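You operate a simulated robot arm through the tools that you are given. There is no shell and no other tool. Be economical: measure what you need, move in short steps, check, and stop when the job is done.

The job below is to be done with a simulated robot arm. You get a single attempt, and the scene is never put back.

## Task
Give the carriage pot the fills and mists that the cream card names.
Fine: the card names the mix too; fills before mists; end with the carriage at LOAD.

The check looks at the end state, three seconds after you hand in, the way a careful person would. Anything else that was tipped, shoved, dropped, spilled or broken makes it a failure.

## Robot
A 7-joint arm with a two-finger parallel gripper, fixed in place. Base frame: the origin is at the foot of the arm, x ahead of it, y to its left, z up; the work surface is at about z = 75.3. Units: cm, degrees, N and s.
With the tool pointing down near the work surface it reaches from about 20 to 68 cm from the base axis. Its first joint turns from -66.0 to 66.0 degrees. Payload 2.4 kg.
The tool frame sits at the grasp point between the pads (the TCP): z along the fingers, y along the line on which they close. The tips reach 3 cm beyond it. Largest opening 9.4 cm; finger width 2.8, thickness 1; the body of the gripper, 5 by 9.6 cm, starts 5.5 cm behind the TCP.
Orientation is that of the tool frame in the base frame, as a unit quaternion [w, x, y, z]. With the fingers straight down and closing along the base's y, the tool's x points along the base's -x, its y along +y and its z along -z.

## Interface
- The arm moves only by the tool jog_arm. Its argument "deltas" is a list of rows, each a list of 3 entries, a list of its own where there are three numbers: the opening, from 0 (shut) to 1 (fully open), then the shift along the tool's x, y, z in units of 100 mm (1.0 is 100 mm), then the turn, a rotation vector about the tool's x, y, z in units of 45 degrees (1.0 is 45 degrees). In form: [[gripper, [x, y, z], [ax, ay, az]], ...]. A call has 1 to 12 rows; each row is the pose to reach, as a shift and turn from the pose commanded when the call began, along the tool's axes at that moment. A call with a number of a shift or a turn outside -1 to 1 is refused whole. Each row takes 0.2 s and may step no farther than 5 cm and 8.6 degrees from the row before; otherwise, or with a gripper value out of range, the whole call is refused. A pose out of reach is approached as far as the arm can. The call stops where the force on the tool passes 40 N (or 10 N more than at its start, if that is more) or the arm is blocked; 0.2 s more then pass. The fingers move at their own pace (about 15.3 cm/s each) and stop on an object; they squeeze with about 23 N. The grip force told is the motor's: it shows also when the fingers shut on nothing. Time passes only in rows, and 0.2 s behind the last, so rows that repeat a pose let the fingers close. The reply holds the time, the measured pose of the TCP, the force on the tool along the base axes, the opening and the grip force, in the units named above and with some noise.
- Cameras (640 x 400 px; columns grow to the right, rows downward): "scene" is fixed at [3.86, 47.37, 144.85]; the picture's right is [-0.76, -0.65, 0.00], its down [-0.36, 0.41, -0.84] and it looks along [0.55, -0.63, -0.54] (base axes); focal length 327 px, centre (320, 200). "wrist" rides on the gripper at [-3.7, 0, -5.8] in the tool frame; the picture's right is [0.00, -1.00, 0.00], its down [0.97, 0.00, -0.24] and it looks along [0.24, 0.00, 0.97] (tool axes); focal length 218 px, centre (320, 200).
- get_image(camera): a new picture of that camera. No time passes.
- pixel_to_xyz(camera, pixels): for up to 12 pixels [column, row] of the newest picture of that camera ("zoom" is the newest enlarged one), the place [x, y, z] in the base frame of the surface seen there, good to about 0.2 cm. No time passes.
- enlarge(camera, box): a new picture of the part [left, top, right, bottom] of that camera's present view, enlarged. No time passes.
- close_job(): hands the job in; it is judged then, once.

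Keep the steps short. Do not move on a guess: measure, check each grasp and each placing, and mend mistakes. In all there are 80 turns and 46 pictures (those below and enlarged ones count). Leave the gripper open and the arm clear of the work at the hand-in unless told otherwise, and finish with a single line.

The tools are called after "Emit:" by a JSON object that holds its "op" and its "data". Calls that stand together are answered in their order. jog_arm: Moves the arm, as the interface text tells. Its arguments: {"type":"object","properties":{"deltas":{"type":"array","items":{"type":"array"}}},"required":["deltas"]} The other tools are called the same way: get_image (camera) takes a picture; pixel_to_xyz (camera, pixels) gives the place of the surface under pixels of a picture; enlarge (camera, box) takes an enlarged picture of a part of a camera's view; close_job () hands the job in.

At the start:

```text
time_s: 0.0
tcp_pos: [41.41, -5.7, 116.63]
ee_rot: [0.0, 0.0, 1.0, 0.001]
ft_force: [0.2, 0.0, -0.1]
finger_gap: 9.4
gripper_force: 0.1
```

scene: 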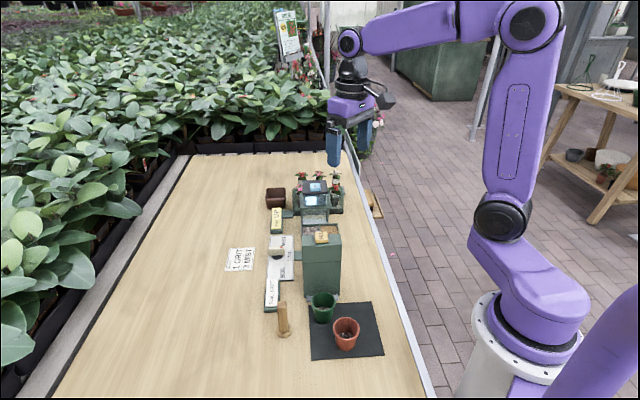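
wrist: 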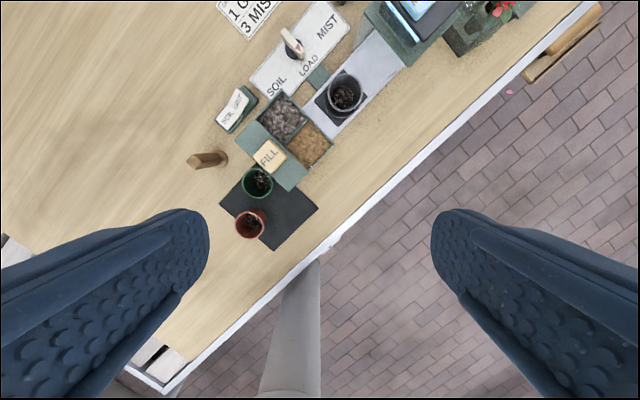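

I see a cream card near scene (240,260), a machine with a FILL key, a lever plate SOIL/LOAD/MIST, and a soil/grit switch. I'll enlarge these to read them.

Emit:
{"op": "enlarge", "data": {"camera": "scene", "box": [210, 160, 390, 272]}}

Emit:
{"op": "enlarge", "data": {"camera": "scene", "box": [210, 230, 390, 342]}}

Emit:
{"op": "enlarge", "data": {"camera": "wrist", "box": [180, 0, 500, 200]}}

```text
3.56 times, centred on (300, 216) of scene
```

zoom: 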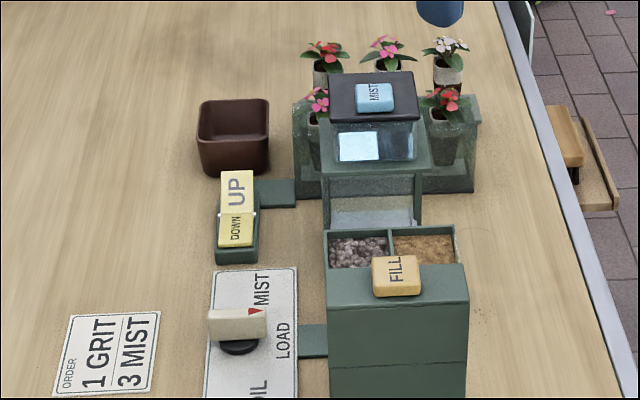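

```text
3.56 times, centred on (300, 286) of scene
```

zoom: 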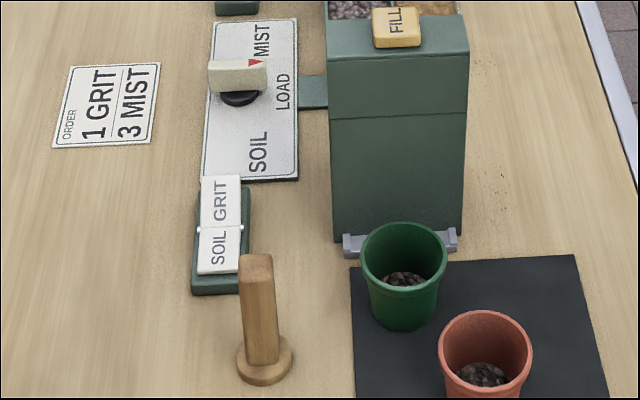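

```text
2.00 times, centred on (340, 100) of wrist
```

zoom: 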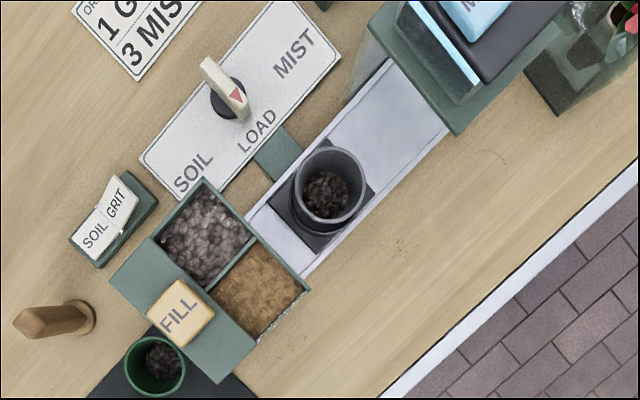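

The card reads 1 GRIT, 3 MIST. The knob's red mark points at LOAD, and there are two rockers, SOIL/GRIT and UP/DOWN. Next I'll measure the controls from the wrist zoom.

Emit:
{"op": "pixel_to_xyz", "data": {"camera": "zoom", "pixels": [[88, 242], [104, 217], [121, 190], [180, 315], [207, 70], [240, 113], [222, 88], [190, 182], [258, 135], [294, 53], [330, 185], [54, 320]]}}

Emit:
{"op": "get_image", "data": {"camera": "scene"}}

Emit:
{"op": "pixel_to_xyz", "data": {"camera": "scene", "pixels": [[277, 212], [277, 219], [276, 226], [315, 187], [310, 201], [321, 237], [276, 251], [270, 288], [272, 300], [271, 284], [282, 303], [283, 330]]}}

```text
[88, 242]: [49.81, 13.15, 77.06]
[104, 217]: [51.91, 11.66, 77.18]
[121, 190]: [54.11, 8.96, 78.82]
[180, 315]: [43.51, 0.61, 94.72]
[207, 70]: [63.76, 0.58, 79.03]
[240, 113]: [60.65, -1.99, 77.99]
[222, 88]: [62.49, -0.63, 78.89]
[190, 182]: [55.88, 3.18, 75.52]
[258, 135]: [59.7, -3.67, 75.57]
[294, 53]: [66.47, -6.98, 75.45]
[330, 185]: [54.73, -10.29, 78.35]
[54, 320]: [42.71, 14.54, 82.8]
```

```text
40 pictures are left
```

scene: 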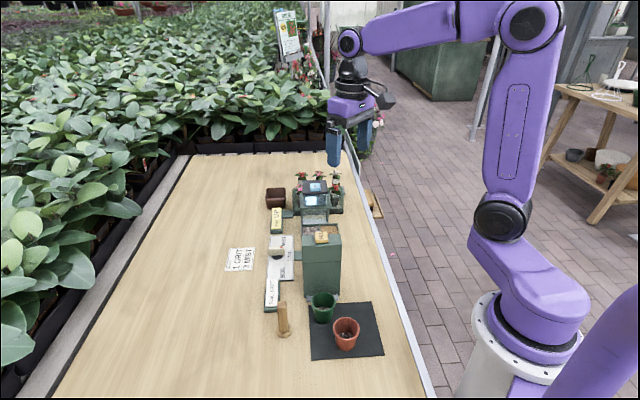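

```text
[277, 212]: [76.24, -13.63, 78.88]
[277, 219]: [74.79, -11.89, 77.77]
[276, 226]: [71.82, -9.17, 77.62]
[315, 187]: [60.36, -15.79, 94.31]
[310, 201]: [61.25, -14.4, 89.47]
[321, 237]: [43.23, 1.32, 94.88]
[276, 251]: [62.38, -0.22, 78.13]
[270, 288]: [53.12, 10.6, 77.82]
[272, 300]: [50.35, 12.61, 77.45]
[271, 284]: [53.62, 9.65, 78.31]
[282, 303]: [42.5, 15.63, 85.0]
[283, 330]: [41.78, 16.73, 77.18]
```

GRIT end is raised (78.8 vs 77.1), so SOIL is selected now. I'll look closer at the mist station and the UP/DOWN rocker, shifting the arm ahead and staying high.

Emit:
{"op": "jog_arm", "data": {"deltas": [[0, [-0.4, -0.2, 0], [0, 0, 0]], [0, [-0.8, -0.4, 0], [0, 0, 0]], [0, [-1.0, -0.5, 0], [0, 0, 0]], [0, [-1.0, -0.5, 0], [0, 0, 0]], [0, [-1.0, -0.5, 0], [0, 0, 0]]]}}

Emit:
{"op": "enlarge", "data": {"camera": "scene", "box": [260, 170, 350, 226]}}

Emit:
{"op": "get_image", "data": {"camera": "wrist"}}

```text
time_s: 1.2
tcp_pos: [51.3, -10.69, 116.71]
ee_rot: [0.0, 0.001, 1.0, 0.0]
ft_force: [-0.6, -0.4, 0.5]
finger_gap: 0.0
gripper_force: 22.9
```

```text
7.11 times, centred on (305, 198) of scene
```

zoom: 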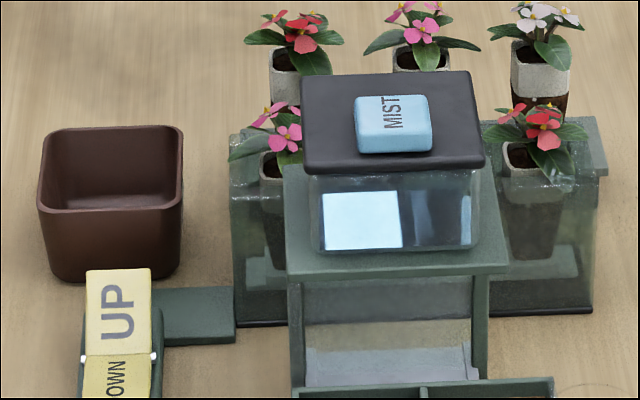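

```text
38 pictures are left
```

wrist: 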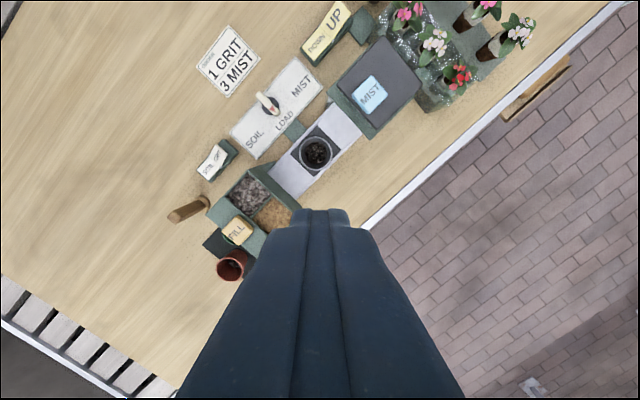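

The UP/DOWN rocker belongs to the mist side; I leave it until needed. Now I zoom on the rocker and knob and measure their ends, plus the hopper and mist head corners for clearance.

Emit:
{"op": "enlarge", "data": {"camera": "wrist", "box": [170, 40, 330, 140]}}

Emit:
{"op": "enlarge", "data": {"camera": "wrist", "box": [190, 80, 350, 180]}}

Emit:
{"op": "pixel_to_xyz", "data": {"camera": "wrist", "pixels": [[248, 177], [330, 92], [380, 38], [367, 92], [231, 196], [298, 205], [335, 22], [315, 43], [236, 231], [360, 88], [378, 95], [205, 170]]}}

```text
4.00 times, centred on (250, 90) of wrist
```

zoom: 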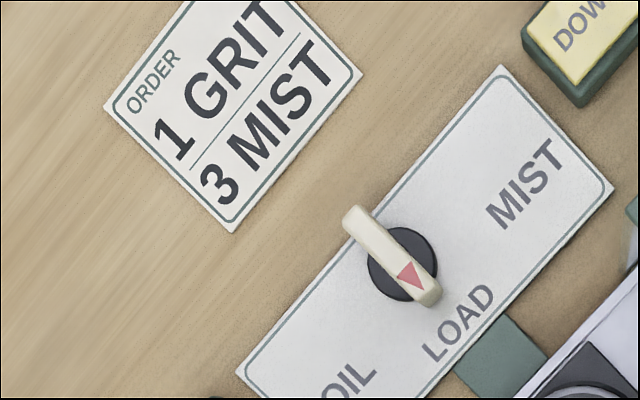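

```text
4.00 times, centred on (270, 130) of wrist
```

zoom: 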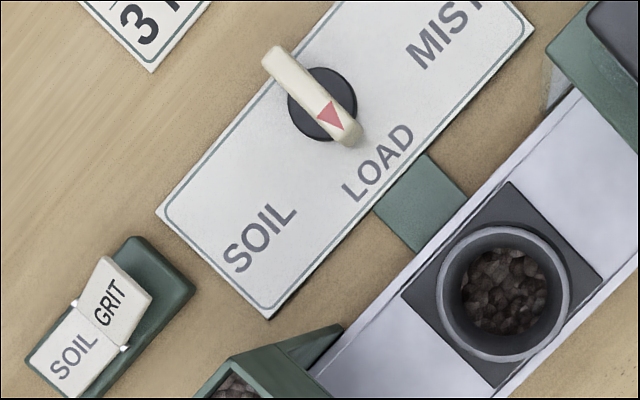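

```text
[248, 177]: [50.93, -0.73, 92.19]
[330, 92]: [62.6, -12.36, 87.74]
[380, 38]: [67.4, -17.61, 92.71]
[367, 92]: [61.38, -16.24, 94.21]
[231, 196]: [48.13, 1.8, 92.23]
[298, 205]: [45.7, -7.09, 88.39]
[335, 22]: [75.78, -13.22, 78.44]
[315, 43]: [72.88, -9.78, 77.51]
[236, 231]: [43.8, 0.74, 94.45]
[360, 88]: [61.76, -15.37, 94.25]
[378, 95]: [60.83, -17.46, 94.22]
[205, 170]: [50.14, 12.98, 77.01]
```

Now I measure the rocker and knob points in this zoom: GRIT end (131,276), pivot (101,325), knob ends (275,58), (348,136), disc sides.

Emit:
{"op": "pixel_to_xyz", "data": {"camera": "zoom", "pixels": [[125, 278], [145, 300], [105, 262], [112, 305], [100, 325], [70, 362], [275, 58], [312, 98], [346, 138], [296, 118], [345, 88], [500, 290]]}}

```text
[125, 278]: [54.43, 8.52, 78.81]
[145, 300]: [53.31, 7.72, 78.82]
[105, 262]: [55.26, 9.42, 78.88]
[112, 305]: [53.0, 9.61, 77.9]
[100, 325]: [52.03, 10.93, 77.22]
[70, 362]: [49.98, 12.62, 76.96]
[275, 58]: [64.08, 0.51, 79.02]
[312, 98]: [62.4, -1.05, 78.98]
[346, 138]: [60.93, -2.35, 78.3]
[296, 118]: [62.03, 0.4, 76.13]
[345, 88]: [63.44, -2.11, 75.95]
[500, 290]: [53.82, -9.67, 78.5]
```

The GRIT end press point is about (54.1, 9.0, 78.8), pivot (52.0, 10.9). I move high over it with shut fingers.

Emit:
{"op": "jog_arm", "data": {"deltas": [[0, [-0.14, 0.4, 0], [0, 0, 0]], [0, [-0.28, 0.8, 0], [0, 0, 0]], [0, [-0.28, 1.0, 0], [0, 0, 0]]]}}

Emit:
{"op": "jog_arm", "data": {"deltas": [[0, [0, 0.4, 0], [0, 0, 0]], [0, [0, 0.8, 0.2], [0, 0, 0]], [0, [0, 0.97, 0.6], [0, 0, 0]], [0, [0, 0.97, 1.0], [0, 0, 0]], [0, [0, 0.97, 1.0], [0, 0, 0]], [0, [0, 0.97, 1.0], [0, 0, 0]]]}}

```text
time_s: 2.0
tcp_pos: [54.24, -0.7, 116.6]
ee_rot: [-0.001, 0.001, 1.0, 0.001]
ft_force: [-0.4, 0.0, -0.2]
finger_gap: 0.0
gripper_force: 22.9
```

```text
time_s: 3.4
tcp_pos: [54.14, 8.83, 106.62]
ee_rot: [0.001, 0.0, 1.0, 0.001]
ft_force: [0.5, -0.2, -0.7]
finger_gap: 0.02
gripper_force: 22.9
```

Over the rocker at (54.1, 8.8). I descend to just above contact (TCP 83, tips 80).

Emit:
{"op": "jog_arm", "data": {"deltas": [[0, [0, 0, 0.5], [0, 0, 0]], [0, [0, 0, 1.0], [0, 0, 0]], [0, [0, 0, 1.0], [0, 0, 0]]]}}

Emit:
{"op": "jog_arm", "data": {"deltas": [[0, [0, 0, 0.4], [0, 0, 0]], [0, [0, 0, 0.8], [0, 0, 0]], [0, [0, 0, 1.0], [0, 0, 0]], [0, [0, 0, 1.0], [0, 0, 0]], [0, [0, 0, 1.0], [0, 0, 0]]]}}

Emit:
{"op": "get_image", "data": {"camera": "scene"}}

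```text
time_s: 4.2
tcp_pos: [54.17, 8.86, 96.55]
ee_rot: [0.001, -0.001, 1.0, 0.0]
ft_force: [-0.2, 0.8, 0.4]
finger_gap: 0.03
gripper_force: 23.3
```

```text
time_s: 5.4
tcp_pos: [54.21, 9.11, 86.65]
ee_rot: [0.0, 0.0, 1.0, 0.0]
ft_force: [-0.4, 0.1, 0.1]
finger_gap: 0.0
gripper_force: 23.0
```

```text
35 pictures are left
```

scene: 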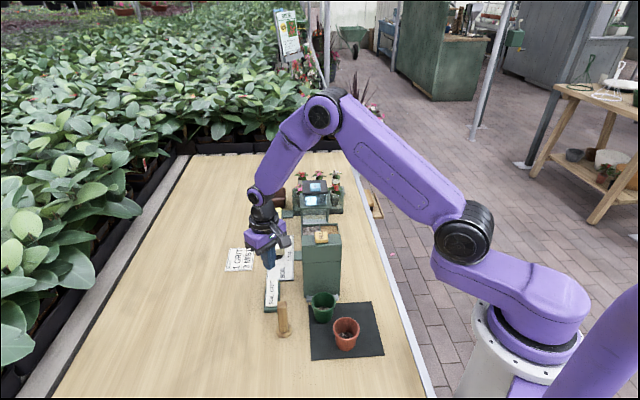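

Tips at 83.7, clear all around. I press down slowly to tip height ~77.2.

Emit:
{"op": "jog_arm", "data": {"deltas": [[0, [0, 0, 0.3], [0, 0, 0]], [0, [0, 0, 0.45], [0, 0, 0]], [0, [0, 0, 0.5], [0, 0, 0]], [0, [0, 0, 0.55], [0, 0, 0]], [0, [0, 0, 0.6], [0, 0, 0]], [0, [0, 0, 0.64], [0, 0, 0]], [0, [0, 0, 0.66], [0, 0, 0]], [0, [0, 0, 0.66], [0, 0, 0]]]}}

```text
time_s: 7.2
tcp_pos: [54.21, 8.94, 80.12]
ee_rot: [0.0, 0.0, 1.0, -0.001]
ft_force: [-3.6, -1.3, 13.7]
finger_gap: 0.01
gripper_force: 23.3
```

Force 13.7 N at tip 77.1, a plausible seated rocker. I rise and look.

Emit:
{"op": "jog_arm", "data": {"deltas": [[0, [0, 0, -0.4], [0, 0, 0]], [0, [0, 0, -0.8], [0, 0, 0]], [0, [0, 0, -1.0], [0, 0, 0]], [0, [0, 0, -1.0], [0, 0, 0]]]}}

Emit:
{"op": "enlarge", "data": {"camera": "scene", "box": [230, 230, 340, 300]}}

Emit:
{"op": "pixel_to_xyz", "data": {"camera": "scene", "pixels": [[272, 300], [271, 284], [270, 288], [273, 304]]}}

```text
time_s: 8.2
tcp_pos: [54.16, 9.0, 89.96]
ee_rot: [0.0, -0.001, 1.0, 0.0]
ft_force: [0.6, 0.3, -0.3]
finger_gap: 0.02
gripper_force: 23.8
```

```text
5.71 times, centred on (285, 265) of scene
```

zoom: 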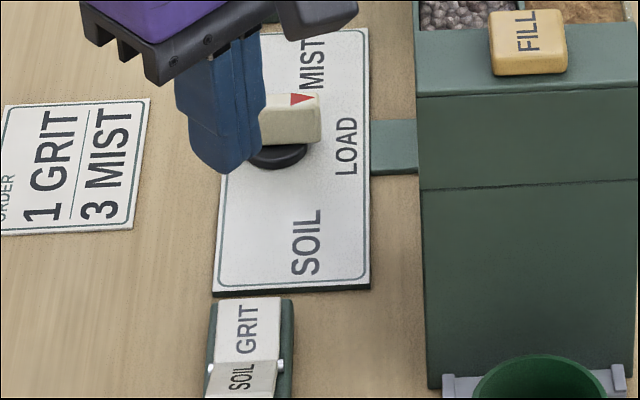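

```text
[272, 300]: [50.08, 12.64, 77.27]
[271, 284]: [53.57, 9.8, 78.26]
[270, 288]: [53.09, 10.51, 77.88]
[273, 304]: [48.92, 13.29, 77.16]
```

The picture shows GRIT flat and SOIL tilted up; I verify heights in the zoom.

Emit:
{"op": "pixel_to_xyz", "data": {"camera": "zoom", "pixels": [[245, 310], [245, 365], [240, 393], [250, 114], [310, 110]]}}

```text
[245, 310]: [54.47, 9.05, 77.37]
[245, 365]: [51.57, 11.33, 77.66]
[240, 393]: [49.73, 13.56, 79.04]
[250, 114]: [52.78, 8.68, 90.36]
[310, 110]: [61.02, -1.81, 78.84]
```

GRIT is now low (77.4) and SOIL high (79.0): GRIT is selected. Next is the knob: centre about (62.6, -0.9), top 79, handle at 42°. I move over it, turning the tool 42° so the fingers straddle the handle.

Emit:
{"op": "jog_arm", "data": {"deltas": [[0.3, [-0.2, -0.25, -0.1], [0, 0, -0.18]], [0.5, [-0.45, -0.5, -0.1], [0, 0, -0.36]], [0.5, [-0.65, -0.75, -0.1], [0, 0, -0.54]], [0.5, [-0.84, -0.99, -0.1], [0, 0, -0.72]], [0.5, [-0.84, -0.99, -0.1], [0, 0, -0.9]], [0.5, [-0.84, -0.99, -0.1], [0, 0, -0.938]], [0.5, [-0.84, -0.99, -0.1], [0, 0, -0.938]], [0.5, [-0.84, -0.99, -0.1], [0, 0, -0.938]]]}}

Emit:
{"op": "get_image", "data": {"camera": "wrist"}}

```text
time_s: 10.0
tcp_pos: [62.73, -0.89, 91.06]
ee_rot: [0.0, -0.36, 0.933, 0.0]
ft_force: [0.2, 0.3, -0.3]
finger_gap: 4.7
gripper_force: 0.1
```

```text
33 pictures are left
```

wrist: 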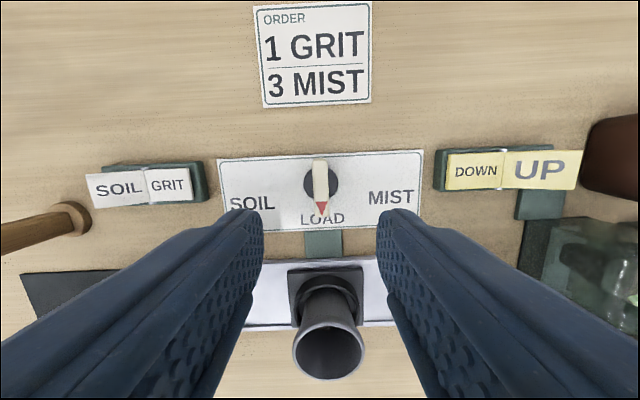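

Aligned nicely with the handle. I lower to TCP 80 (tips 77, above the black disc at 76.1).

Emit:
{"op": "jog_arm", "data": {"deltas": [[0.5, [0, 0, 0.4], [0, 0, 0]], [0.5, [0, 0, 0.7], [0, 0, 0]], [0.5, [0, 0, 0.9], [0, 0, 0]], [0.5, [0, 0, 0.9], [0, 0, 0]]]}}

Emit:
{"op": "jog_arm", "data": {"deltas": [[0.5, [0, 0, 0.1], [0, 0, 0]], [0.5, [0, 0, 0.2], [0, 0, 0]], [0.5, [0, 0, 0.2], [0, 0, 0]], [0, [0, 0, 0.2], [0, 0, 0]], [0, [0, 0, 0.2], [0, 0, 0]], [0, [0, 0, 0.2], [0, 0, 0]]]}}

Emit:
{"op": "get_image", "data": {"camera": "wrist"}}

```text
time_s: 11.0
tcp_pos: [62.63, -0.9, 82.16]
ee_rot: [0.0, -0.36, 0.933, -0.001]
ft_force: [-0.6, 0.4, -0.2]
finger_gap: 4.72
gripper_force: 0.0
```

```text
time_s: 12.4
tcp_pos: [62.69, -0.86, 80.02]
ee_rot: [0.0, -0.36, 0.933, 0.0]
ft_force: [2.8, -0.9, -0.3]
finger_gap: 1.27
gripper_force: 45.0
```

```text
32 pictures are left
```

wrist: 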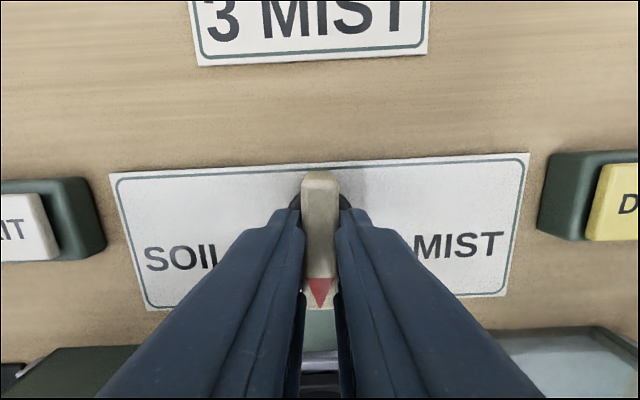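

Gripped the handle (1.27 cm). I turn it toward SOIL (clockwise from above = + about tool z) 40° first.

Emit:
{"op": "jog_arm", "data": {"deltas": [[0, [0, 0, 0], [0, 0, 0.15]], [0, [0, 0, 0], [0, 0, 0.3]], [0, [0, 0, 0], [0, 0, 0.45]], [0, [0, 0, 0], [0, 0, 0.6]], [0, [0, 0, 0], [0, 0, 0.75]], [0, [0, 0, 0], [0, 0, 0.9]], [0, [0, 0, 0], [0, 0, 0.9]]]}}

Emit:
{"op": "get_image", "data": {"camera": "wrist"}}

```text
time_s: 14.0
tcp_pos: [62.7, -0.75, 80.18]
ee_rot: [0.001, -0.013, 1.0, 0.001]
ft_force: [6.8, 0.8, 1.0]
finger_gap: 1.28
gripper_force: 44.8
```

```text
31 pictures are left
```

wrist: 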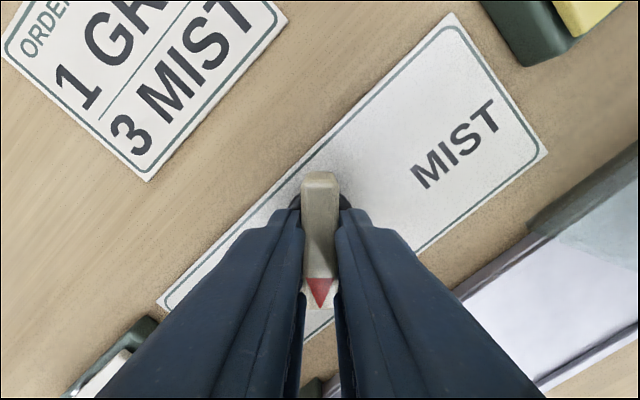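

The knob follows. I turn 20° more and check the carriage in the scene view.

Emit:
{"op": "jog_arm", "data": {"deltas": [[0, [0, 0, 0], [0, 0, 0.15]], [0, [0, 0, 0], [0, 0, 0.3]], [0, [0, 0, 0], [0, 0, 0.45]], [0, [0, 0, 0], [0, 0, 0.45]], [0, [0, 0, 0], [0, 0, 0.45]]]}}

Emit:
{"op": "enlarge", "data": {"camera": "scene", "box": [240, 190, 380, 310]}}

Emit:
{"op": "get_image", "data": {"camera": "wrist"}}

```text
time_s: 15.2
tcp_pos: [62.5, -0.83, 80.12]
ee_rot: [0.001, 0.16, 0.987, 0.001]
ft_force: [3.7, 3.5, 9.2]
finger_gap: 1.43
gripper_force: 44.9
```

```text
3.33 times, centred on (310, 250) of scene
```

zoom: 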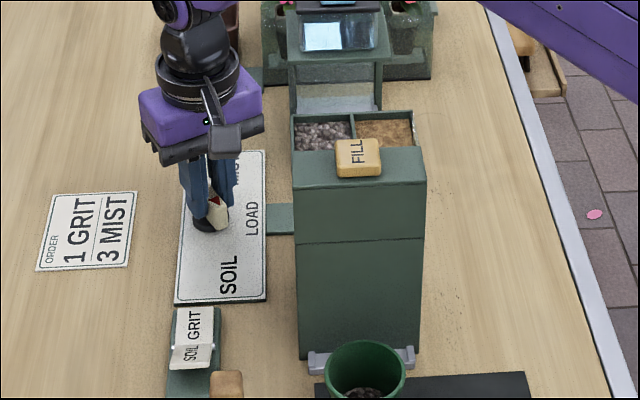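

```text
29 pictures are left
```

wrist: 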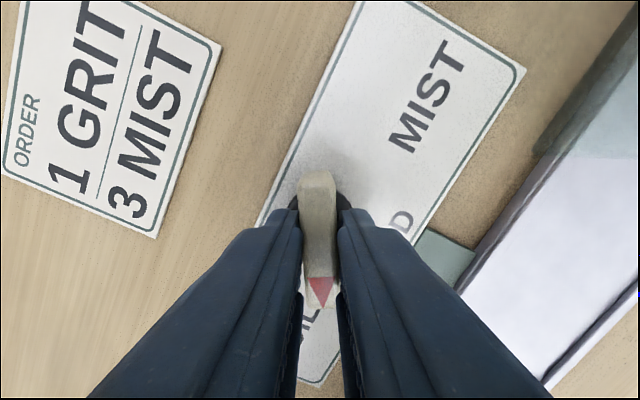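

The gap grew to 1.43 and resistance rose, so the knob seems at its SOIL stop (~60°). I release, rise, and check.

Emit:
{"op": "jog_arm", "data": {"deltas": [[0.5, [0, 0, 0], [0, 0, -0.05]], [0.5, [0, 0, 0], [0, 0, -0.05]], [0.5, [0, 0, 0], [0, 0, -0.05]], [0.5, [0, 0, -0.4], [0, 0, -0.05]], [0.5, [0, 0, -0.8], [0, 0, -0.05]], [0.5, [0, 0, -1.0], [0, 0, -0.05]], [0.5, [0, 0, -1.0], [0, 0, -0.05]]]}}

Emit:
{"op": "get_image", "data": {"camera": "wrist"}}

```text
time_s: 16.8
tcp_pos: [62.58, -0.91, 90.09]
ee_rot: [0.0, 0.141, 0.99, 0.0]
ft_force: [0.3, 0.0, 0.1]
finger_gap: 4.72
gripper_force: 0.0
```

```text
28 pictures are left
```

wrist: 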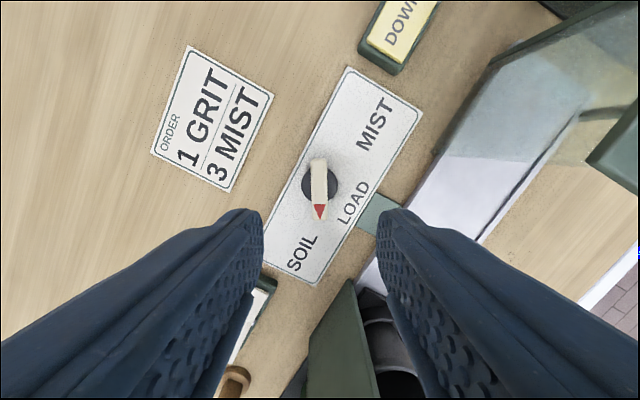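

The pot moved toward the hopper. I rise and straighten the tool, then check the carriage position.

Emit:
{"op": "jog_arm", "data": {"deltas": [[0, [0, 0, -0.4], [0, 0, 0]], [0, [0, 0, -0.8], [0, 0, -0.18]], [0, [0, 0, -1.0], [0, 0, -0.361]], [0, [0, 0, -1.0], [0, 0, -0.361]], [0, [0, 0, -1.0], [0, 0, -0.361]]]}}

Emit:
{"op": "get_image", "data": {"camera": "wrist"}}

```text
time_s: 18.0
tcp_pos: [62.59, -0.88, 99.97]
ee_rot: [0.0, 0.0, 1.0, 0.0]
ft_force: [-0.3, 0.4, 0.9]
finger_gap: 0.0
gripper_force: 23.4
```

```text
27 pictures are left
```

wrist: 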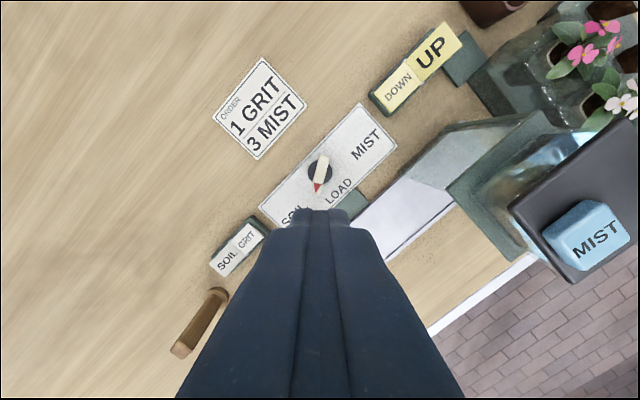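

Knob now points to SOIL. I move over to the FILL key (43.6, 0.7, 94.7), staying above it.

Emit:
{"op": "jog_arm", "data": {"deltas": [[0, [0.2, 0.05, -0.4], [0, 0, 0]], [0, [0.6, 0.1, -0.4], [0, 0, 0]], [0, [1.0, 0.16, -0.4], [0, 0, 0]], [0, [1.0, 0.16, -0.4], [0, 0, 0]]]}}

Emit:
{"op": "jog_arm", "data": {"deltas": [[0, [0.4, 0, 0], [0, 0, 0]], [0, [0.8, 0, 0], [0, 0, 0]], [0, [0.9, 0, 0], [0, 0, 0]], [0, [0.9, 0, 0], [0, 0, 0]], [0, [0.9, 0, 0], [0, 0, 0]]]}}

Emit:
{"op": "get_image", "data": {"camera": "wrist"}}

Emit:
{"op": "enlarge", "data": {"camera": "scene", "box": [260, 160, 380, 250]}}

```text
time_s: 19.0
tcp_pos: [52.68, 0.74, 104.13]
ee_rot: [0.0, 0.0, 1.0, 0.0]
ft_force: [-0.4, 0.5, -0.7]
finger_gap: 0.0
gripper_force: 23.0
```

```text
time_s: 20.2
tcp_pos: [43.72, 0.79, 103.97]
ee_rot: [0.0, 0.0, 1.0, 0.0]
ft_force: [-0.3, -0.8, 0.9]
finger_gap: 0.02
gripper_force: 23.6
```

```text
26 pictures are left
```

wrist: 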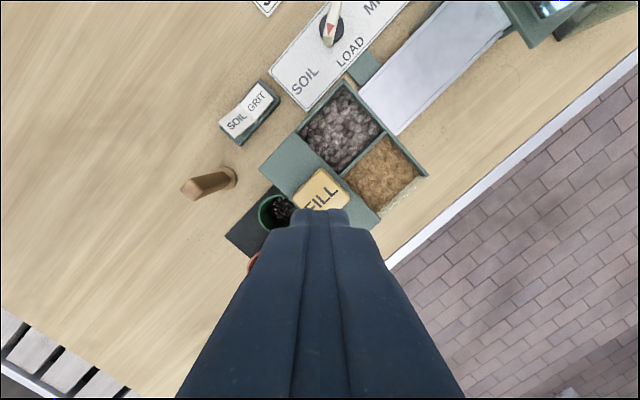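

```text
4.44 times, centred on (320, 205) of scene
```

zoom: 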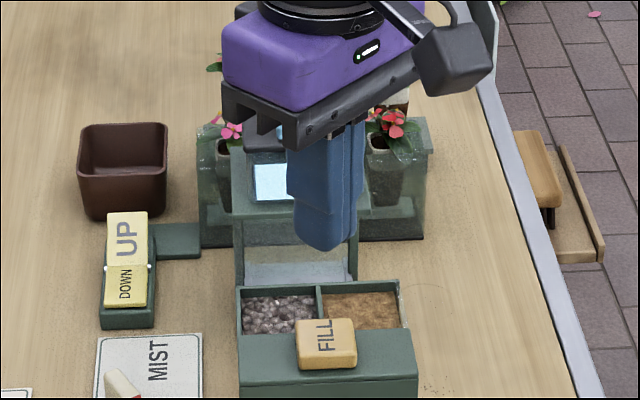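

Carriage is under the hopper. I check the key's location and lower to just above it.

Emit:
{"op": "pixel_to_xyz", "data": {"camera": "wrist", "pixels": [[322, 170], [350, 190], [293, 197], [320, 200]]}}

Emit:
{"op": "jog_arm", "data": {"deltas": [[0, [0, 0, 0.3], [0, 0, 0]], [0, [0, 0, 0.5], [0, 0, 0]], [0, [0, 0, 0.56], [0, 0, 0]], [0, [0, 0, 0.56], [0, 0, 0]], [0, [0, 0, 0.56], [0, 0, 0]]]}}

```text
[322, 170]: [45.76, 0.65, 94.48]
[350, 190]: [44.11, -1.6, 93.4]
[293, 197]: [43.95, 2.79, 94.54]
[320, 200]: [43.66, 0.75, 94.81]
```

```text
time_s: 21.4
tcp_pos: [43.63, 0.74, 98.5]
ee_rot: [-0.001, 0.0, 1.0, 0.0]
ft_force: [-0.2, -0.3, 0.1]
finger_gap: 0.0
gripper_force: 23.0
```

Tips about 0.7 cm above the key centre. I press once, gradually, and hold.

Emit:
{"op": "jog_arm", "data": {"deltas": [[0, [0, 0, 0.05], [0, 0, 0]], [0, [0, 0, 0.08], [0, 0, 0]], [0, [0, 0, 0.1], [0, 0, 0]], [0, [0, 0, 0.12], [0, 0, 0]], [0, [0, 0, 0.14], [0, 0, 0]], [0, [0, 0, 0.14], [0, 0, 0]]]}}

Emit:
{"op": "enlarge", "data": {"camera": "scene", "box": [260, 200, 380, 275]}}

```text
time_s: 22.8
tcp_pos: [43.65, 0.63, 97.02]
ee_rot: [0.0, 0.0, 1.0, -0.001]
ft_force: [0.7, 1.2, 2.5]
finger_gap: 0.02
gripper_force: 22.8
```

```text
5.33 times, centred on (320, 238) of scene
```

zoom: 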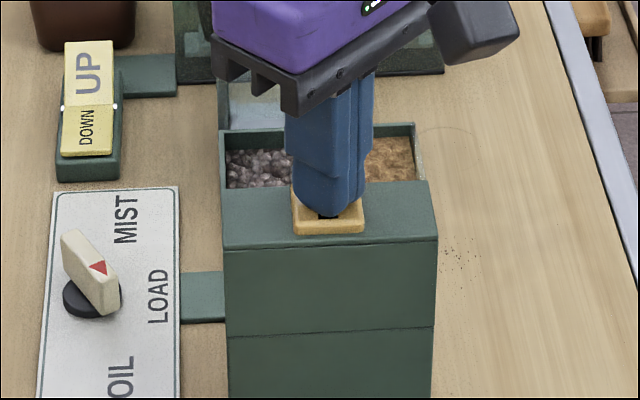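

Force only 2.5 N, key partly down. I keep pressing without lifting.

Emit:
{"op": "jog_arm", "data": {"deltas": [[0, [0, 0, 0.02], [0, 0, 0]], [0, [0, 0, 0.04], [0, 0, 0]], [0, [0, 0, 0.06], [0, 0, 0]], [0, [0, 0, 0.06], [0, 0, 0]]]}}

```text
time_s: 23.8
tcp_pos: [43.58, 0.62, 96.54]
ee_rot: [0.0, 0.0, 1.0, 0.0]
ft_force: [-4.8, 2.1, 36.6]
finger_gap: 0.0
gripper_force: 23.1
```

Bottomed out (37 N). I release straight up and look.

Emit:
{"op": "jog_arm", "data": {"deltas": [[0, [0, 0, -0.2], [0, 0, 0]], [0, [0, 0, -0.6], [0, 0, 0]], [0, [0, 0, -1.0], [0, 0, 0]], [0, [0, 0, -1.0], [0, 0, 0]], [0, [0, 0, -1.0], [0, 0, 0]]]}}

Emit:
{"op": "enlarge", "data": {"camera": "scene", "box": [240, 200, 380, 330]}}

```text
time_s: 25.0
tcp_pos: [43.56, 0.74, 106.5]
ee_rot: [0.0, 0.0, 1.0, 0.0]
ft_force: [-0.6, -0.6, 0.3]
finger_gap: 0.0
gripper_force: 23.3
```

```text
3.08 times, centred on (310, 265) of scene
```

zoom: 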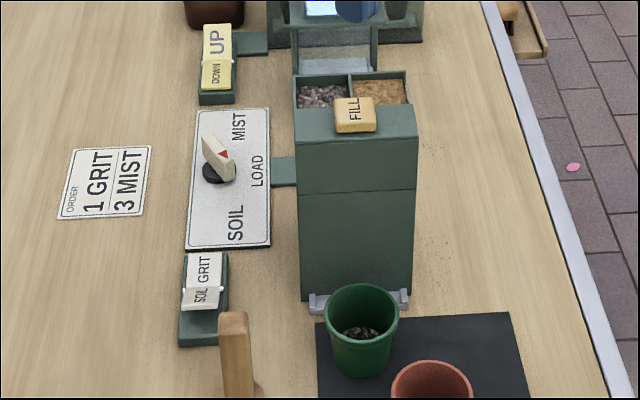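

The key sprang back; one fill given. Now back over the knob, turning the tool 17.5° to match the handle.

Emit:
{"op": "jog_arm", "data": {"deltas": [[0, [-0.4, 0, 0], [0, 0, 0]], [0, [-0.8, -0.1, 0], [0, 0, 0.18]], [0, [-1.0, -0.16, 0], [0, 0, 0.36]], [0, [-1.0, -0.16, 0], [0, 0, 0.39]], [0, [-1.0, -0.16, 0], [0, 0, 0.39]]]}}

Emit:
{"op": "get_image", "data": {"camera": "wrist"}}

```text
time_s: 26.2
tcp_pos: [53.7, -0.81, 106.38]
ee_rot: [0.001, 0.153, 0.988, 0.0]
ft_force: [0.3, -0.3, 0.9]
finger_gap: 0.02
gripper_force: 22.6
```

```text
22 pictures are left
```

wrist: 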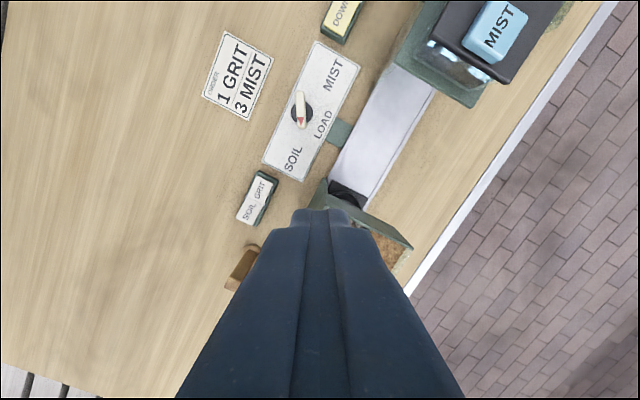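

Handle seen aligned with the picture's vertical, as wished. I move over the knob (8.9 cm ahead) and lower partly with fingers opening.

Emit:
{"op": "jog_arm", "data": {"deltas": [[0.2, [-0.4, 0.12, 0], [0, 0, 0]], [0.4, [-0.75, 0.23, 0], [0, 0, 0]], [0.5, [-0.852, 0.258, 0.3], [0, 0, 0]], [0.5, [-0.852, 0.258, 0.7], [0, 0, 0]], [0.5, [-0.852, 0.258, 1.0], [0, 0, 0]], [0.5, [-0.852, 0.258, 1.0], [0, 0, 0]], [0.5, [-0.852, 0.258, 1.0], [0, 0, 0]]]}}

Emit:
{"op": "get_image", "data": {"camera": "wrist"}}

```text
time_s: 27.8
tcp_pos: [62.55, -0.83, 96.31]
ee_rot: [0.0, 0.153, 0.988, 0.001]
ft_force: [0.3, 0.3, 1.0]
finger_gap: 4.73
gripper_force: 0.0
```

```text
21 pictures are left
```

wrist: 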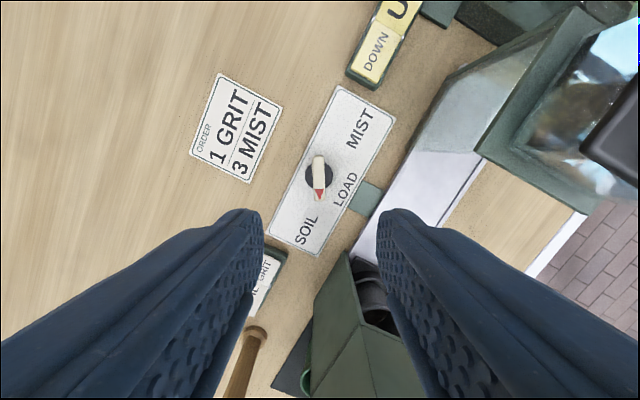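

Centred on the handle. I lower to TCP 80 and close.

Emit:
{"op": "jog_arm", "data": {"deltas": [[0.5, [0, 0, 0.4], [0, 0, 0]], [0.5, [0, 0, 0.8], [0, 0, 0]], [0.5, [0, 0, 1.0], [0, 0, 0]], [0.5, [0, 0, 1.0], [0, 0, 0]]]}}

Emit:
{"op": "jog_arm", "data": {"deltas": [[0.5, [0, 0, 0.3], [0, 0, 0]], [0.5, [0, 0, 0.5], [0, 0, 0]], [0.5, [0, 0, 0.63], [0, 0, 0]], [0.5, [0, 0, 0.63], [0, 0, 0]], [0, [0, 0, 0.63], [0, 0, 0]], [0, [0, 0, 0.63], [0, 0, 0]], [0, [0, 0, 0.63], [0, 0, 0]]]}}

```text
time_s: 28.8
tcp_pos: [62.53, -0.95, 86.38]
ee_rot: [0.0, 0.153, 0.988, 0.0]
ft_force: [0.5, 0.1, 0.0]
finger_gap: 4.7
gripper_force: 0.1
```

```text
time_s: 30.4
tcp_pos: [62.56, -0.77, 80.07]
ee_rot: [0.0, 0.15, 0.989, 0.0]
ft_force: [4.7, 8.3, -7.8]
finger_gap: 1.36
gripper_force: 44.1
```

Gripped (1.36 cm). I turn it back 60° to LOAD in two calls.

Emit:
{"op": "jog_arm", "data": {"deltas": [[0, [0, 0, 0], [0, 0, -0.15]], [0, [0, 0, 0], [0, 0, -0.3]], [0, [0, 0, 0], [0, 0, -0.45]], [0, [0, 0, 0], [0, 0, -0.6]], [0, [0, 0, 0], [0, 0, -0.75]], [0, [0, 0, 0], [0, 0, -0.9]], [0, [0, 0, 0], [0, 0, -0.9]]]}}

Emit:
{"op": "jog_arm", "data": {"deltas": [[0, [0, 0, 0], [0, 0, -0.15]], [0, [0, 0, 0], [0, 0, -0.3]], [0, [0, 0, 0], [0, 0, -0.43]], [0, [0, 0, 0], [0, 0, -0.43]]]}}

Emit:
{"op": "get_image", "data": {"camera": "scene"}}

Emit:
{"op": "get_image", "data": {"camera": "wrist"}}

```text
time_s: 31.5
tcp_pos: [62.49, -0.86, 79.99]
ee_rot: [0.001, -0.047, 0.999, 0.001]
ft_force: [18.7, 4.1, -6.7]
finger_gap: 1.31
gripper_force: 44.9
stopped in row 5: the force on the tool passed its limit (the readings are from after the stop); the commanded pose is now the measured one
```

```text
time_s: 32.1
tcp_pos: [62.58, -0.84, 80.06]
ee_rot: [-0.001, -0.047, 0.999, 0.001]
ft_force: [18.3, 2.3, -6.2]
finger_gap: 1.3
gripper_force: 44.8
stopped in row 2: the arm was blocked; the commanded pose is now the measured one
```

```text
20 pictures are left
```

scene: 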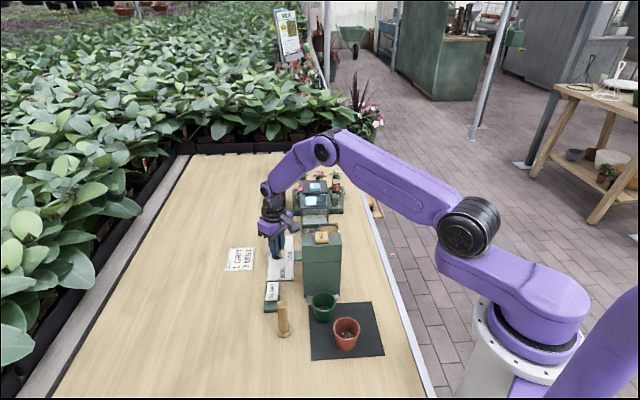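

```text
19 pictures are left
```

wrist: 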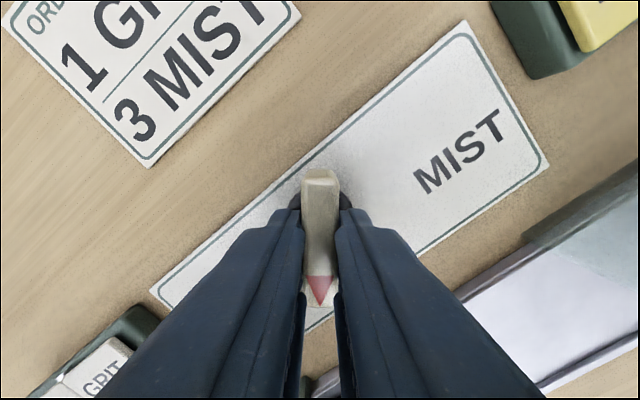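

The turn was blocked after 22° with 18 N side force. I ease back slightly and retry slower, to see if it's just load on the carriage.

Emit:
{"op": "jog_arm", "data": {"deltas": [[0, [0, 0, 0], [0, 0, 0.08]], [0, [0, 0, 0], [0, 0, 0.08]], [0, [0, 0, 0], [0, 0, 0.08]]]}}

Emit:
{"op": "jog_arm", "data": {"deltas": [[0, [0, 0, 0], [0, 0, -0.03]], [0, [0, 0, 0], [0, 0, -0.06]], [0, [0, 0, 0], [0, 0, -0.09]], [0, [0, 0, 0], [0, 0, -0.12]], [0, [0, 0, 0], [0, 0, -0.15]], [0, [0, 0, 0], [0, 0, -0.18]], [0, [0, 0, 0], [0, 0, -0.21]], [0, [0, 0, 0], [0, 0, -0.24]]]}}

```text
time_s: 32.9
tcp_pos: [62.64, -0.89, 80.07]
ee_rot: [0.0, -0.016, 1.0, 0.002]
ft_force: [5.3, 4.0, -13.0]
finger_gap: 1.27
gripper_force: 45.8
```

```text
time_s: 34.7
tcp_pos: [62.63, -0.95, 80.04]
ee_rot: [0.0, -0.048, 0.999, 0.002]
ft_force: [27.8, 21.8, -16.4]
finger_gap: 1.29
gripper_force: 45.4
```

Firmly blocked. I relieve, release and rise to see what's stopping the carriage.

Emit:
{"op": "jog_arm", "data": {"deltas": [[0, [0, 0, 0], [0, 0, 0.12]], [0, [0, 0, 0], [0, 0, 0.2]], [0.5, [0, 0, 0], [0, 0, 0.2]], [0.5, [0, 0, 0], [0, 0, 0.2]], [0.5, [0, 0, -0.4], [0, 0, 0.2]], [0.5, [0, 0, -0.8], [0, 0, 0.2]], [0.5, [0, 0, -1.0], [0, 0, 0.2]], [0.5, [0, 0, -1.0], [0, 0, 0.2]]]}}

Emit:
{"op": "get_image", "data": {"camera": "wrist"}}

```text
time_s: 36.5
tcp_pos: [62.65, -0.97, 90.17]
ee_rot: [0.0, -0.033, 0.999, 0.002]
ft_force: [0.1, -0.2, 0.1]
finger_gap: 4.69
gripper_force: 0.1
```

```text
18 pictures are left
```

wrist: 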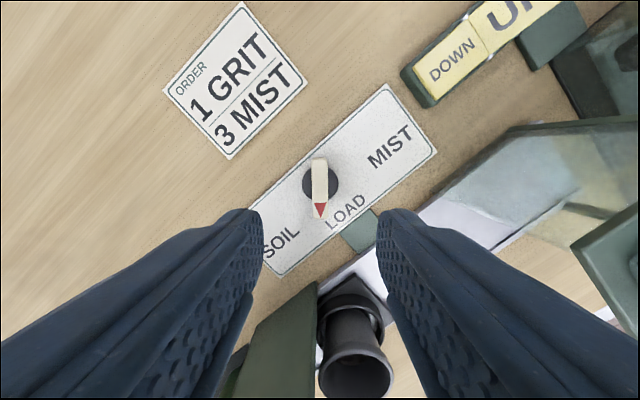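

The pot is partly out from under the hopper. I zoom in there and measure what might be in its way.

Emit:
{"op": "pixel_to_xyz", "data": {"camera": "wrist", "pixels": [[358, 380], [325, 365], [390, 370], [350, 325], [305, 330], [330, 300], [355, 300], [480, 190], [320, 160], [320, 215], [290, 390], [318, 290]]}}

Emit:
{"op": "enlarge", "data": {"camera": "wrist", "box": [260, 160, 460, 400]}}

Emit:
{"op": "enlarge", "data": {"camera": "scene", "box": [260, 180, 370, 250]}}

```text
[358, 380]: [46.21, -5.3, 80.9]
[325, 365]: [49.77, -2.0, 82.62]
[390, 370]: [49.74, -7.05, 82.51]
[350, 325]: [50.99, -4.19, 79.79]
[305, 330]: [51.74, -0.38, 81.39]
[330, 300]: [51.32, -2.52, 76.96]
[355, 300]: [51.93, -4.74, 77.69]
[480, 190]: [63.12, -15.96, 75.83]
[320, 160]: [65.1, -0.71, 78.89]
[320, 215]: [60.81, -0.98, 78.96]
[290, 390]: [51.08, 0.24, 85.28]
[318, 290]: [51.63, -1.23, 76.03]
```

```text
1.67 times, centred on (360, 280) of wrist
```

zoom: 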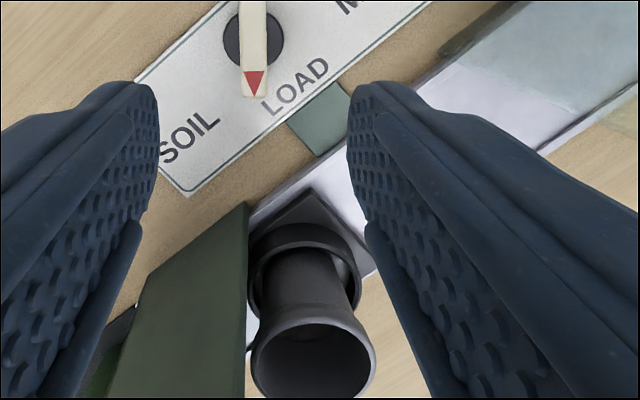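

```text
5.71 times, centred on (315, 215) of scene
```

zoom: 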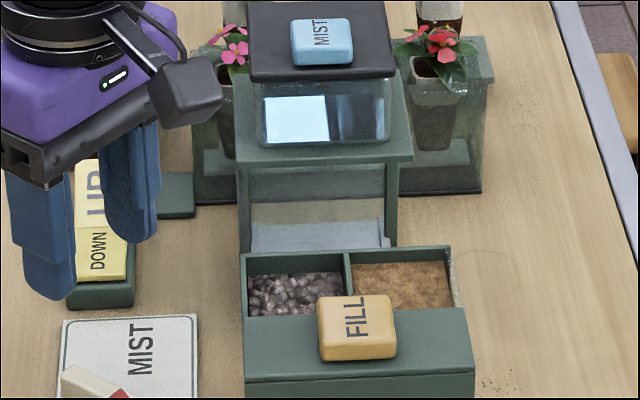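

Nothing visible blocks the pot. To tell an arm limit from a knob block, I turn the empty gripper here in the air to the LOAD angle.

Emit:
{"op": "jog_arm", "data": {"deltas": [[0.5, [0, 0, 0], [0, 0, -0.18]], [0.5, [0, 0, 0], [0, 0, -0.36]], [0.5, [0, 0, 0], [0, 0, -0.54]], [0.5, [0, 0, 0], [0, 0, -0.72]], [0.5, [0, 0, 0], [0, 0, -0.85]], [0.5, [0, 0, 0], [0, 0, -0.85]]]}}

Emit:
{"op": "get_image", "data": {"camera": "wrist"}}

```text
time_s: 37.9
tcp_pos: [62.45, -0.88, 90.04]
ee_rot: [0.001, -0.358, 0.934, 0.001]
ft_force: [-0.1, -0.1, 0.5]
finger_gap: 4.71
gripper_force: 0.1
```

```text
15 pictures are left
```

wrist: 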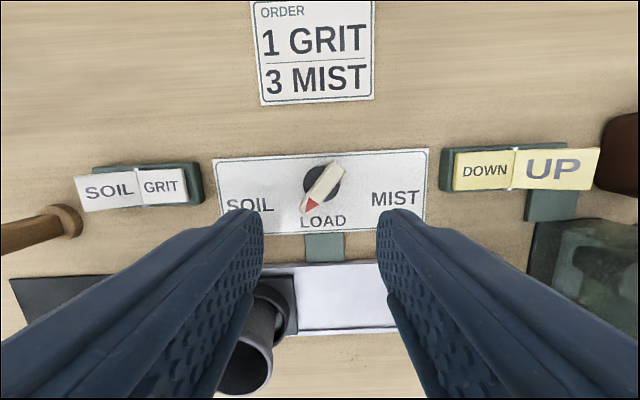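

The arm turns freely, so the knob itself resisted. I regrip it better centred (knob centre ≈ (62.85, -0.87)) and aligned to the handle.

Emit:
{"op": "jog_arm", "data": {"deltas": [[0.5, [-0.019, -0.017, 0.1], [0, 0, 0.18]], [0.5, [-0.019, -0.017, 0.2], [0, 0, 0.36]], [0.5, [-0.019, -0.017, 0.4], [0, 0, 0.54]], [0.5, [-0.019, -0.017, 0.5], [0, 0, 0.72]], [0.5, [-0.019, -0.017, 0.5], [0, 0, 0.85]], [0.5, [-0.019, -0.017, 0.8], [0, 0, 0.85]], [0.5, [-0.019, -0.017, 0.97], [0, 0, 0.85]], [0.5, [-0.019, -0.017, 0.97], [0, 0, 0.85]], [0, [-0.019, -0.017, 0.97], [0, 0, 0.85]], [0, [-0.019, -0.017, 0.97], [0, 0, 0.85]], [0, [-0.019, -0.017, 0.97], [0, 0, 0.85]]]}}

Emit:
{"op": "jog_arm", "data": {"deltas": [[0, [0, 0, 0], [0, 0, 0.06]], [0, [0, 0, 0], [0, 0, 0.12]], [0, [0, 0, 0], [0, 0, 0.18]], [0, [0, 0, 0], [0, 0, 0.18]]]}}

Emit:
{"op": "jog_arm", "data": {"deltas": [[0, [0, 0, 0], [0, 0, -0.06]], [0, [0, 0, 0], [0, 0, -0.12]], [0, [0, 0, 0], [0, 0, -0.18]], [0, [0, 0, 0], [0, 0, -0.24]], [0, [0, 0, 0], [0, 0, -0.3]], [0, [0, 0, 0], [0, 0, -0.36]], [0, [0, 0, 0], [0, 0, -0.36]]]}}

```text
time_s: 40.3
tcp_pos: [62.81, -0.84, 80.27]
ee_rot: [0.001, -0.032, 0.999, 0.002]
ft_force: [0.7, 1.7, -4.4]
finger_gap: 1.27
gripper_force: 44.5
```

```text
time_s: 41.3
tcp_pos: [62.63, -0.87, 80.45]
ee_rot: [0.0, 0.039, 0.999, 0.001]
ft_force: [-0.6, 3.5, -1.5]
finger_gap: 1.29
gripper_force: 44.7
```

```text
time_s: 42.9
tcp_pos: [62.7, -0.83, 80.42]
ee_rot: [0.0, -0.103, 0.995, 0.002]
ft_force: [2.4, 3.3, 0.2]
finger_gap: 1.28
gripper_force: 45.2
```

It passed the earlier sticking point with low force (was centring/tip rubbing). I continue to the LOAD angle.

Emit:
{"op": "jog_arm", "data": {"deltas": [[0, [0, 0, 0], [0, 0, -0.1]], [0, [0, 0, 0], [0, 0, -0.2]], [0, [0, 0, 0], [0, 0, -0.3]], [0, [0, 0, 0], [0, 0, -0.4]], [0, [0, 0, 0], [0, 0, -0.5]], [0, [0, 0, 0], [0, 0, -0.6]], [0, [0, 0, 0], [0, 0, -0.68]], [0, [0, 0, 0], [0, 0, -0.68]]]}}

```text
time_s: 44.7
tcp_pos: [62.76, -0.9, 80.39]
ee_rot: [0.002, -0.362, 0.932, 0.001]
ft_force: [0.8, 6.9, 1.7]
finger_gap: 1.26
gripper_force: 44.8
```

Now at LOAD. I release and rise to check the pot's fill and the mist head's clearance before misting.

Emit:
{"op": "jog_arm", "data": {"deltas": [[0.5, [0, 0, 0], [0, 0, 0]], [0.5, [0, 0, 0], [0, 0, 0]], [0.5, [0, 0, -0.4], [0, 0, 0]], [0.6, [0, 0, -0.8], [0, 0, 0]], [0.8, [0, 0, -1.0], [0, 0, 0]], [0.8, [0, 0, -1.0], [0, 0, 0]]]}}

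Emit:
{"op": "jog_arm", "data": {"deltas": [[0.8, [0, 0, -0.4], [0, 0, 0]], [0.8, [-0.3, 0, -0.8], [0, 0, 0]], [0.8, [-0.3, 0, -1.0], [0, 0, 0]], [0.8, [-0.3, 0, -1.0], [0, 0, 0]]]}}

Emit:
{"op": "enlarge", "data": {"camera": "wrist", "box": [160, 80, 480, 320]}}

```text
time_s: 46.1
tcp_pos: [62.73, -1.02, 90.49]
ee_rot: [0.001, -0.362, 0.932, 0.001]
ft_force: [-0.3, -0.2, -0.4]
finger_gap: 7.5
gripper_force: 0.0
```

```text
time_s: 47.1
tcp_pos: [64.88, 0.95, 100.53]
ee_rot: [0.0, -0.362, 0.932, 0.001]
ft_force: [-0.1, -0.4, 0.2]
finger_gap: 7.51
gripper_force: 0.1
```

```text
1.67 times, centred on (320, 200) of wrist
```

zoom: 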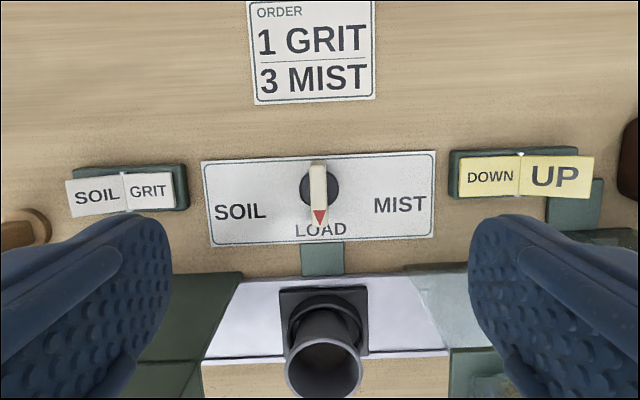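

The pot's inside is hidden. I move 10 cm back across the machine (tips at 97, above everything) to look into it.

Emit:
{"op": "jog_arm", "data": {"deltas": [[0.8, [0.4, 0, -0.2], [0, 0, 0]], [0.8, [0.8, 0, -0.3], [0, 0, 0]], [0.8, [1.0, 0, -0.3], [0, 0, 0]], [0.8, [1.0, 0, -0.3], [0, 0, 0]]]}}

Emit:
{"op": "enlarge", "data": {"camera": "wrist", "box": [160, 60, 480, 260]}}

```text
time_s: 48.1
tcp_pos: [57.59, -5.73, 103.28]
ee_rot: [0.002, -0.363, 0.932, 0.002]
ft_force: [0.5, -0.7, 0.0]
finger_gap: 7.54
gripper_force: 0.1
```

```text
2.00 times, centred on (320, 160) of wrist
```

zoom: 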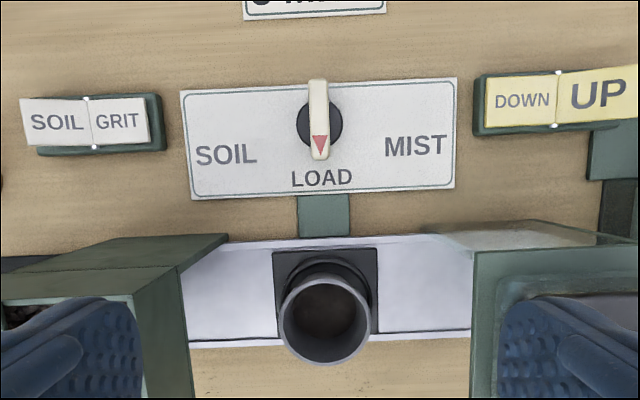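

I measure the fill surface level inside the pot (was ~78.4) and the mist head's lower edge.

Emit:
{"op": "pixel_to_xyz", "data": {"camera": "zoom", "pixels": [[327, 308], [327, 300], [315, 310], [340, 312], [327, 350], [480, 330], [490, 255], [600, 245], [540, 230], [470, 240], [150, 350], [140, 260]]}}

Emit:
{"op": "enlarge", "data": {"camera": "wrist", "box": [290, 190, 360, 250]}}

```text
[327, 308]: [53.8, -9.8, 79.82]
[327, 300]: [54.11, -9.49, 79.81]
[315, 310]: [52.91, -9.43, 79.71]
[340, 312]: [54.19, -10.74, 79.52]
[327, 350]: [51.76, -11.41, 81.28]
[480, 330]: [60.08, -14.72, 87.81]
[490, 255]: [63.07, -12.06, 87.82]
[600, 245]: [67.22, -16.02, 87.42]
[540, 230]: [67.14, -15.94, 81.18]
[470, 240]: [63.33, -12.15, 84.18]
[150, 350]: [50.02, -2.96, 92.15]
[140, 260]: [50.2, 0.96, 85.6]
```

```text
6.67 times, centred on (325, 220) of wrist
```

zoom: 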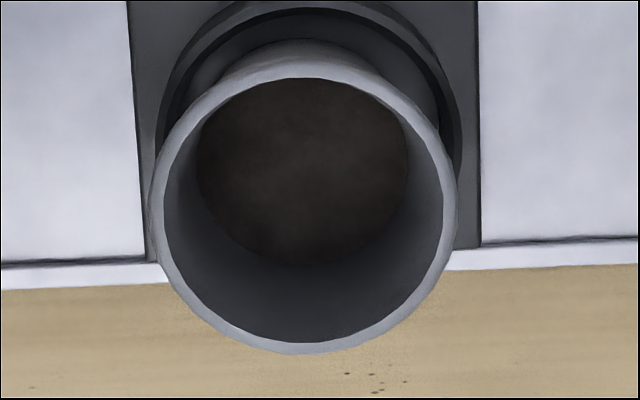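

The level rose to 79.8 (from 78.4): one fill is in. Now I check whether something (glass shutter) hangs in the mist station's entrance, using points from the last scene picture.

Emit:
{"op": "pixel_to_xyz", "data": {"camera": "scene", "pixels": [[306, 212], [315, 210], [315, 213], [315, 216], [315, 219], [315, 222], [323, 212], [323, 217], [327, 220], [303, 216], [277, 214], [276, 224]]}}

Emit:
{"op": "enlarge", "data": {"camera": "scene", "box": [290, 180, 350, 230]}}

```text
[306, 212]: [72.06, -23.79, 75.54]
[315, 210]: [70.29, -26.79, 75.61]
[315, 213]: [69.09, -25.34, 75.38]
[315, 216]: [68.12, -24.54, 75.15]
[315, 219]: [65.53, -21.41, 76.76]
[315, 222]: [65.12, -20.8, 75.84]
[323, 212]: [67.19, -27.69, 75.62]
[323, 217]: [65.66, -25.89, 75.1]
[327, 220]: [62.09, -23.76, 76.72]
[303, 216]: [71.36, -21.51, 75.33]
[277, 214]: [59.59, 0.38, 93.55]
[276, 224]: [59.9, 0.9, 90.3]
```

```text
8.00 times, centred on (320, 205) of scene
```

zoom: 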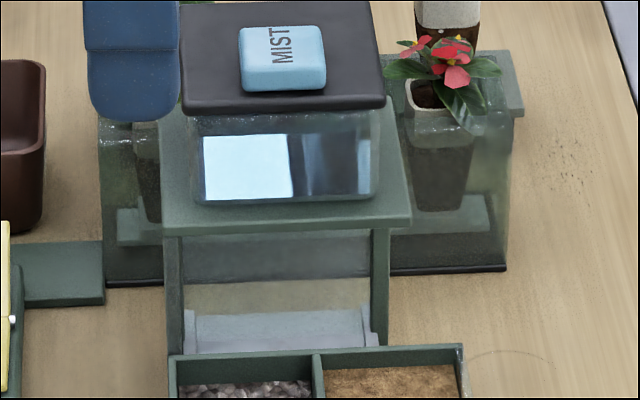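

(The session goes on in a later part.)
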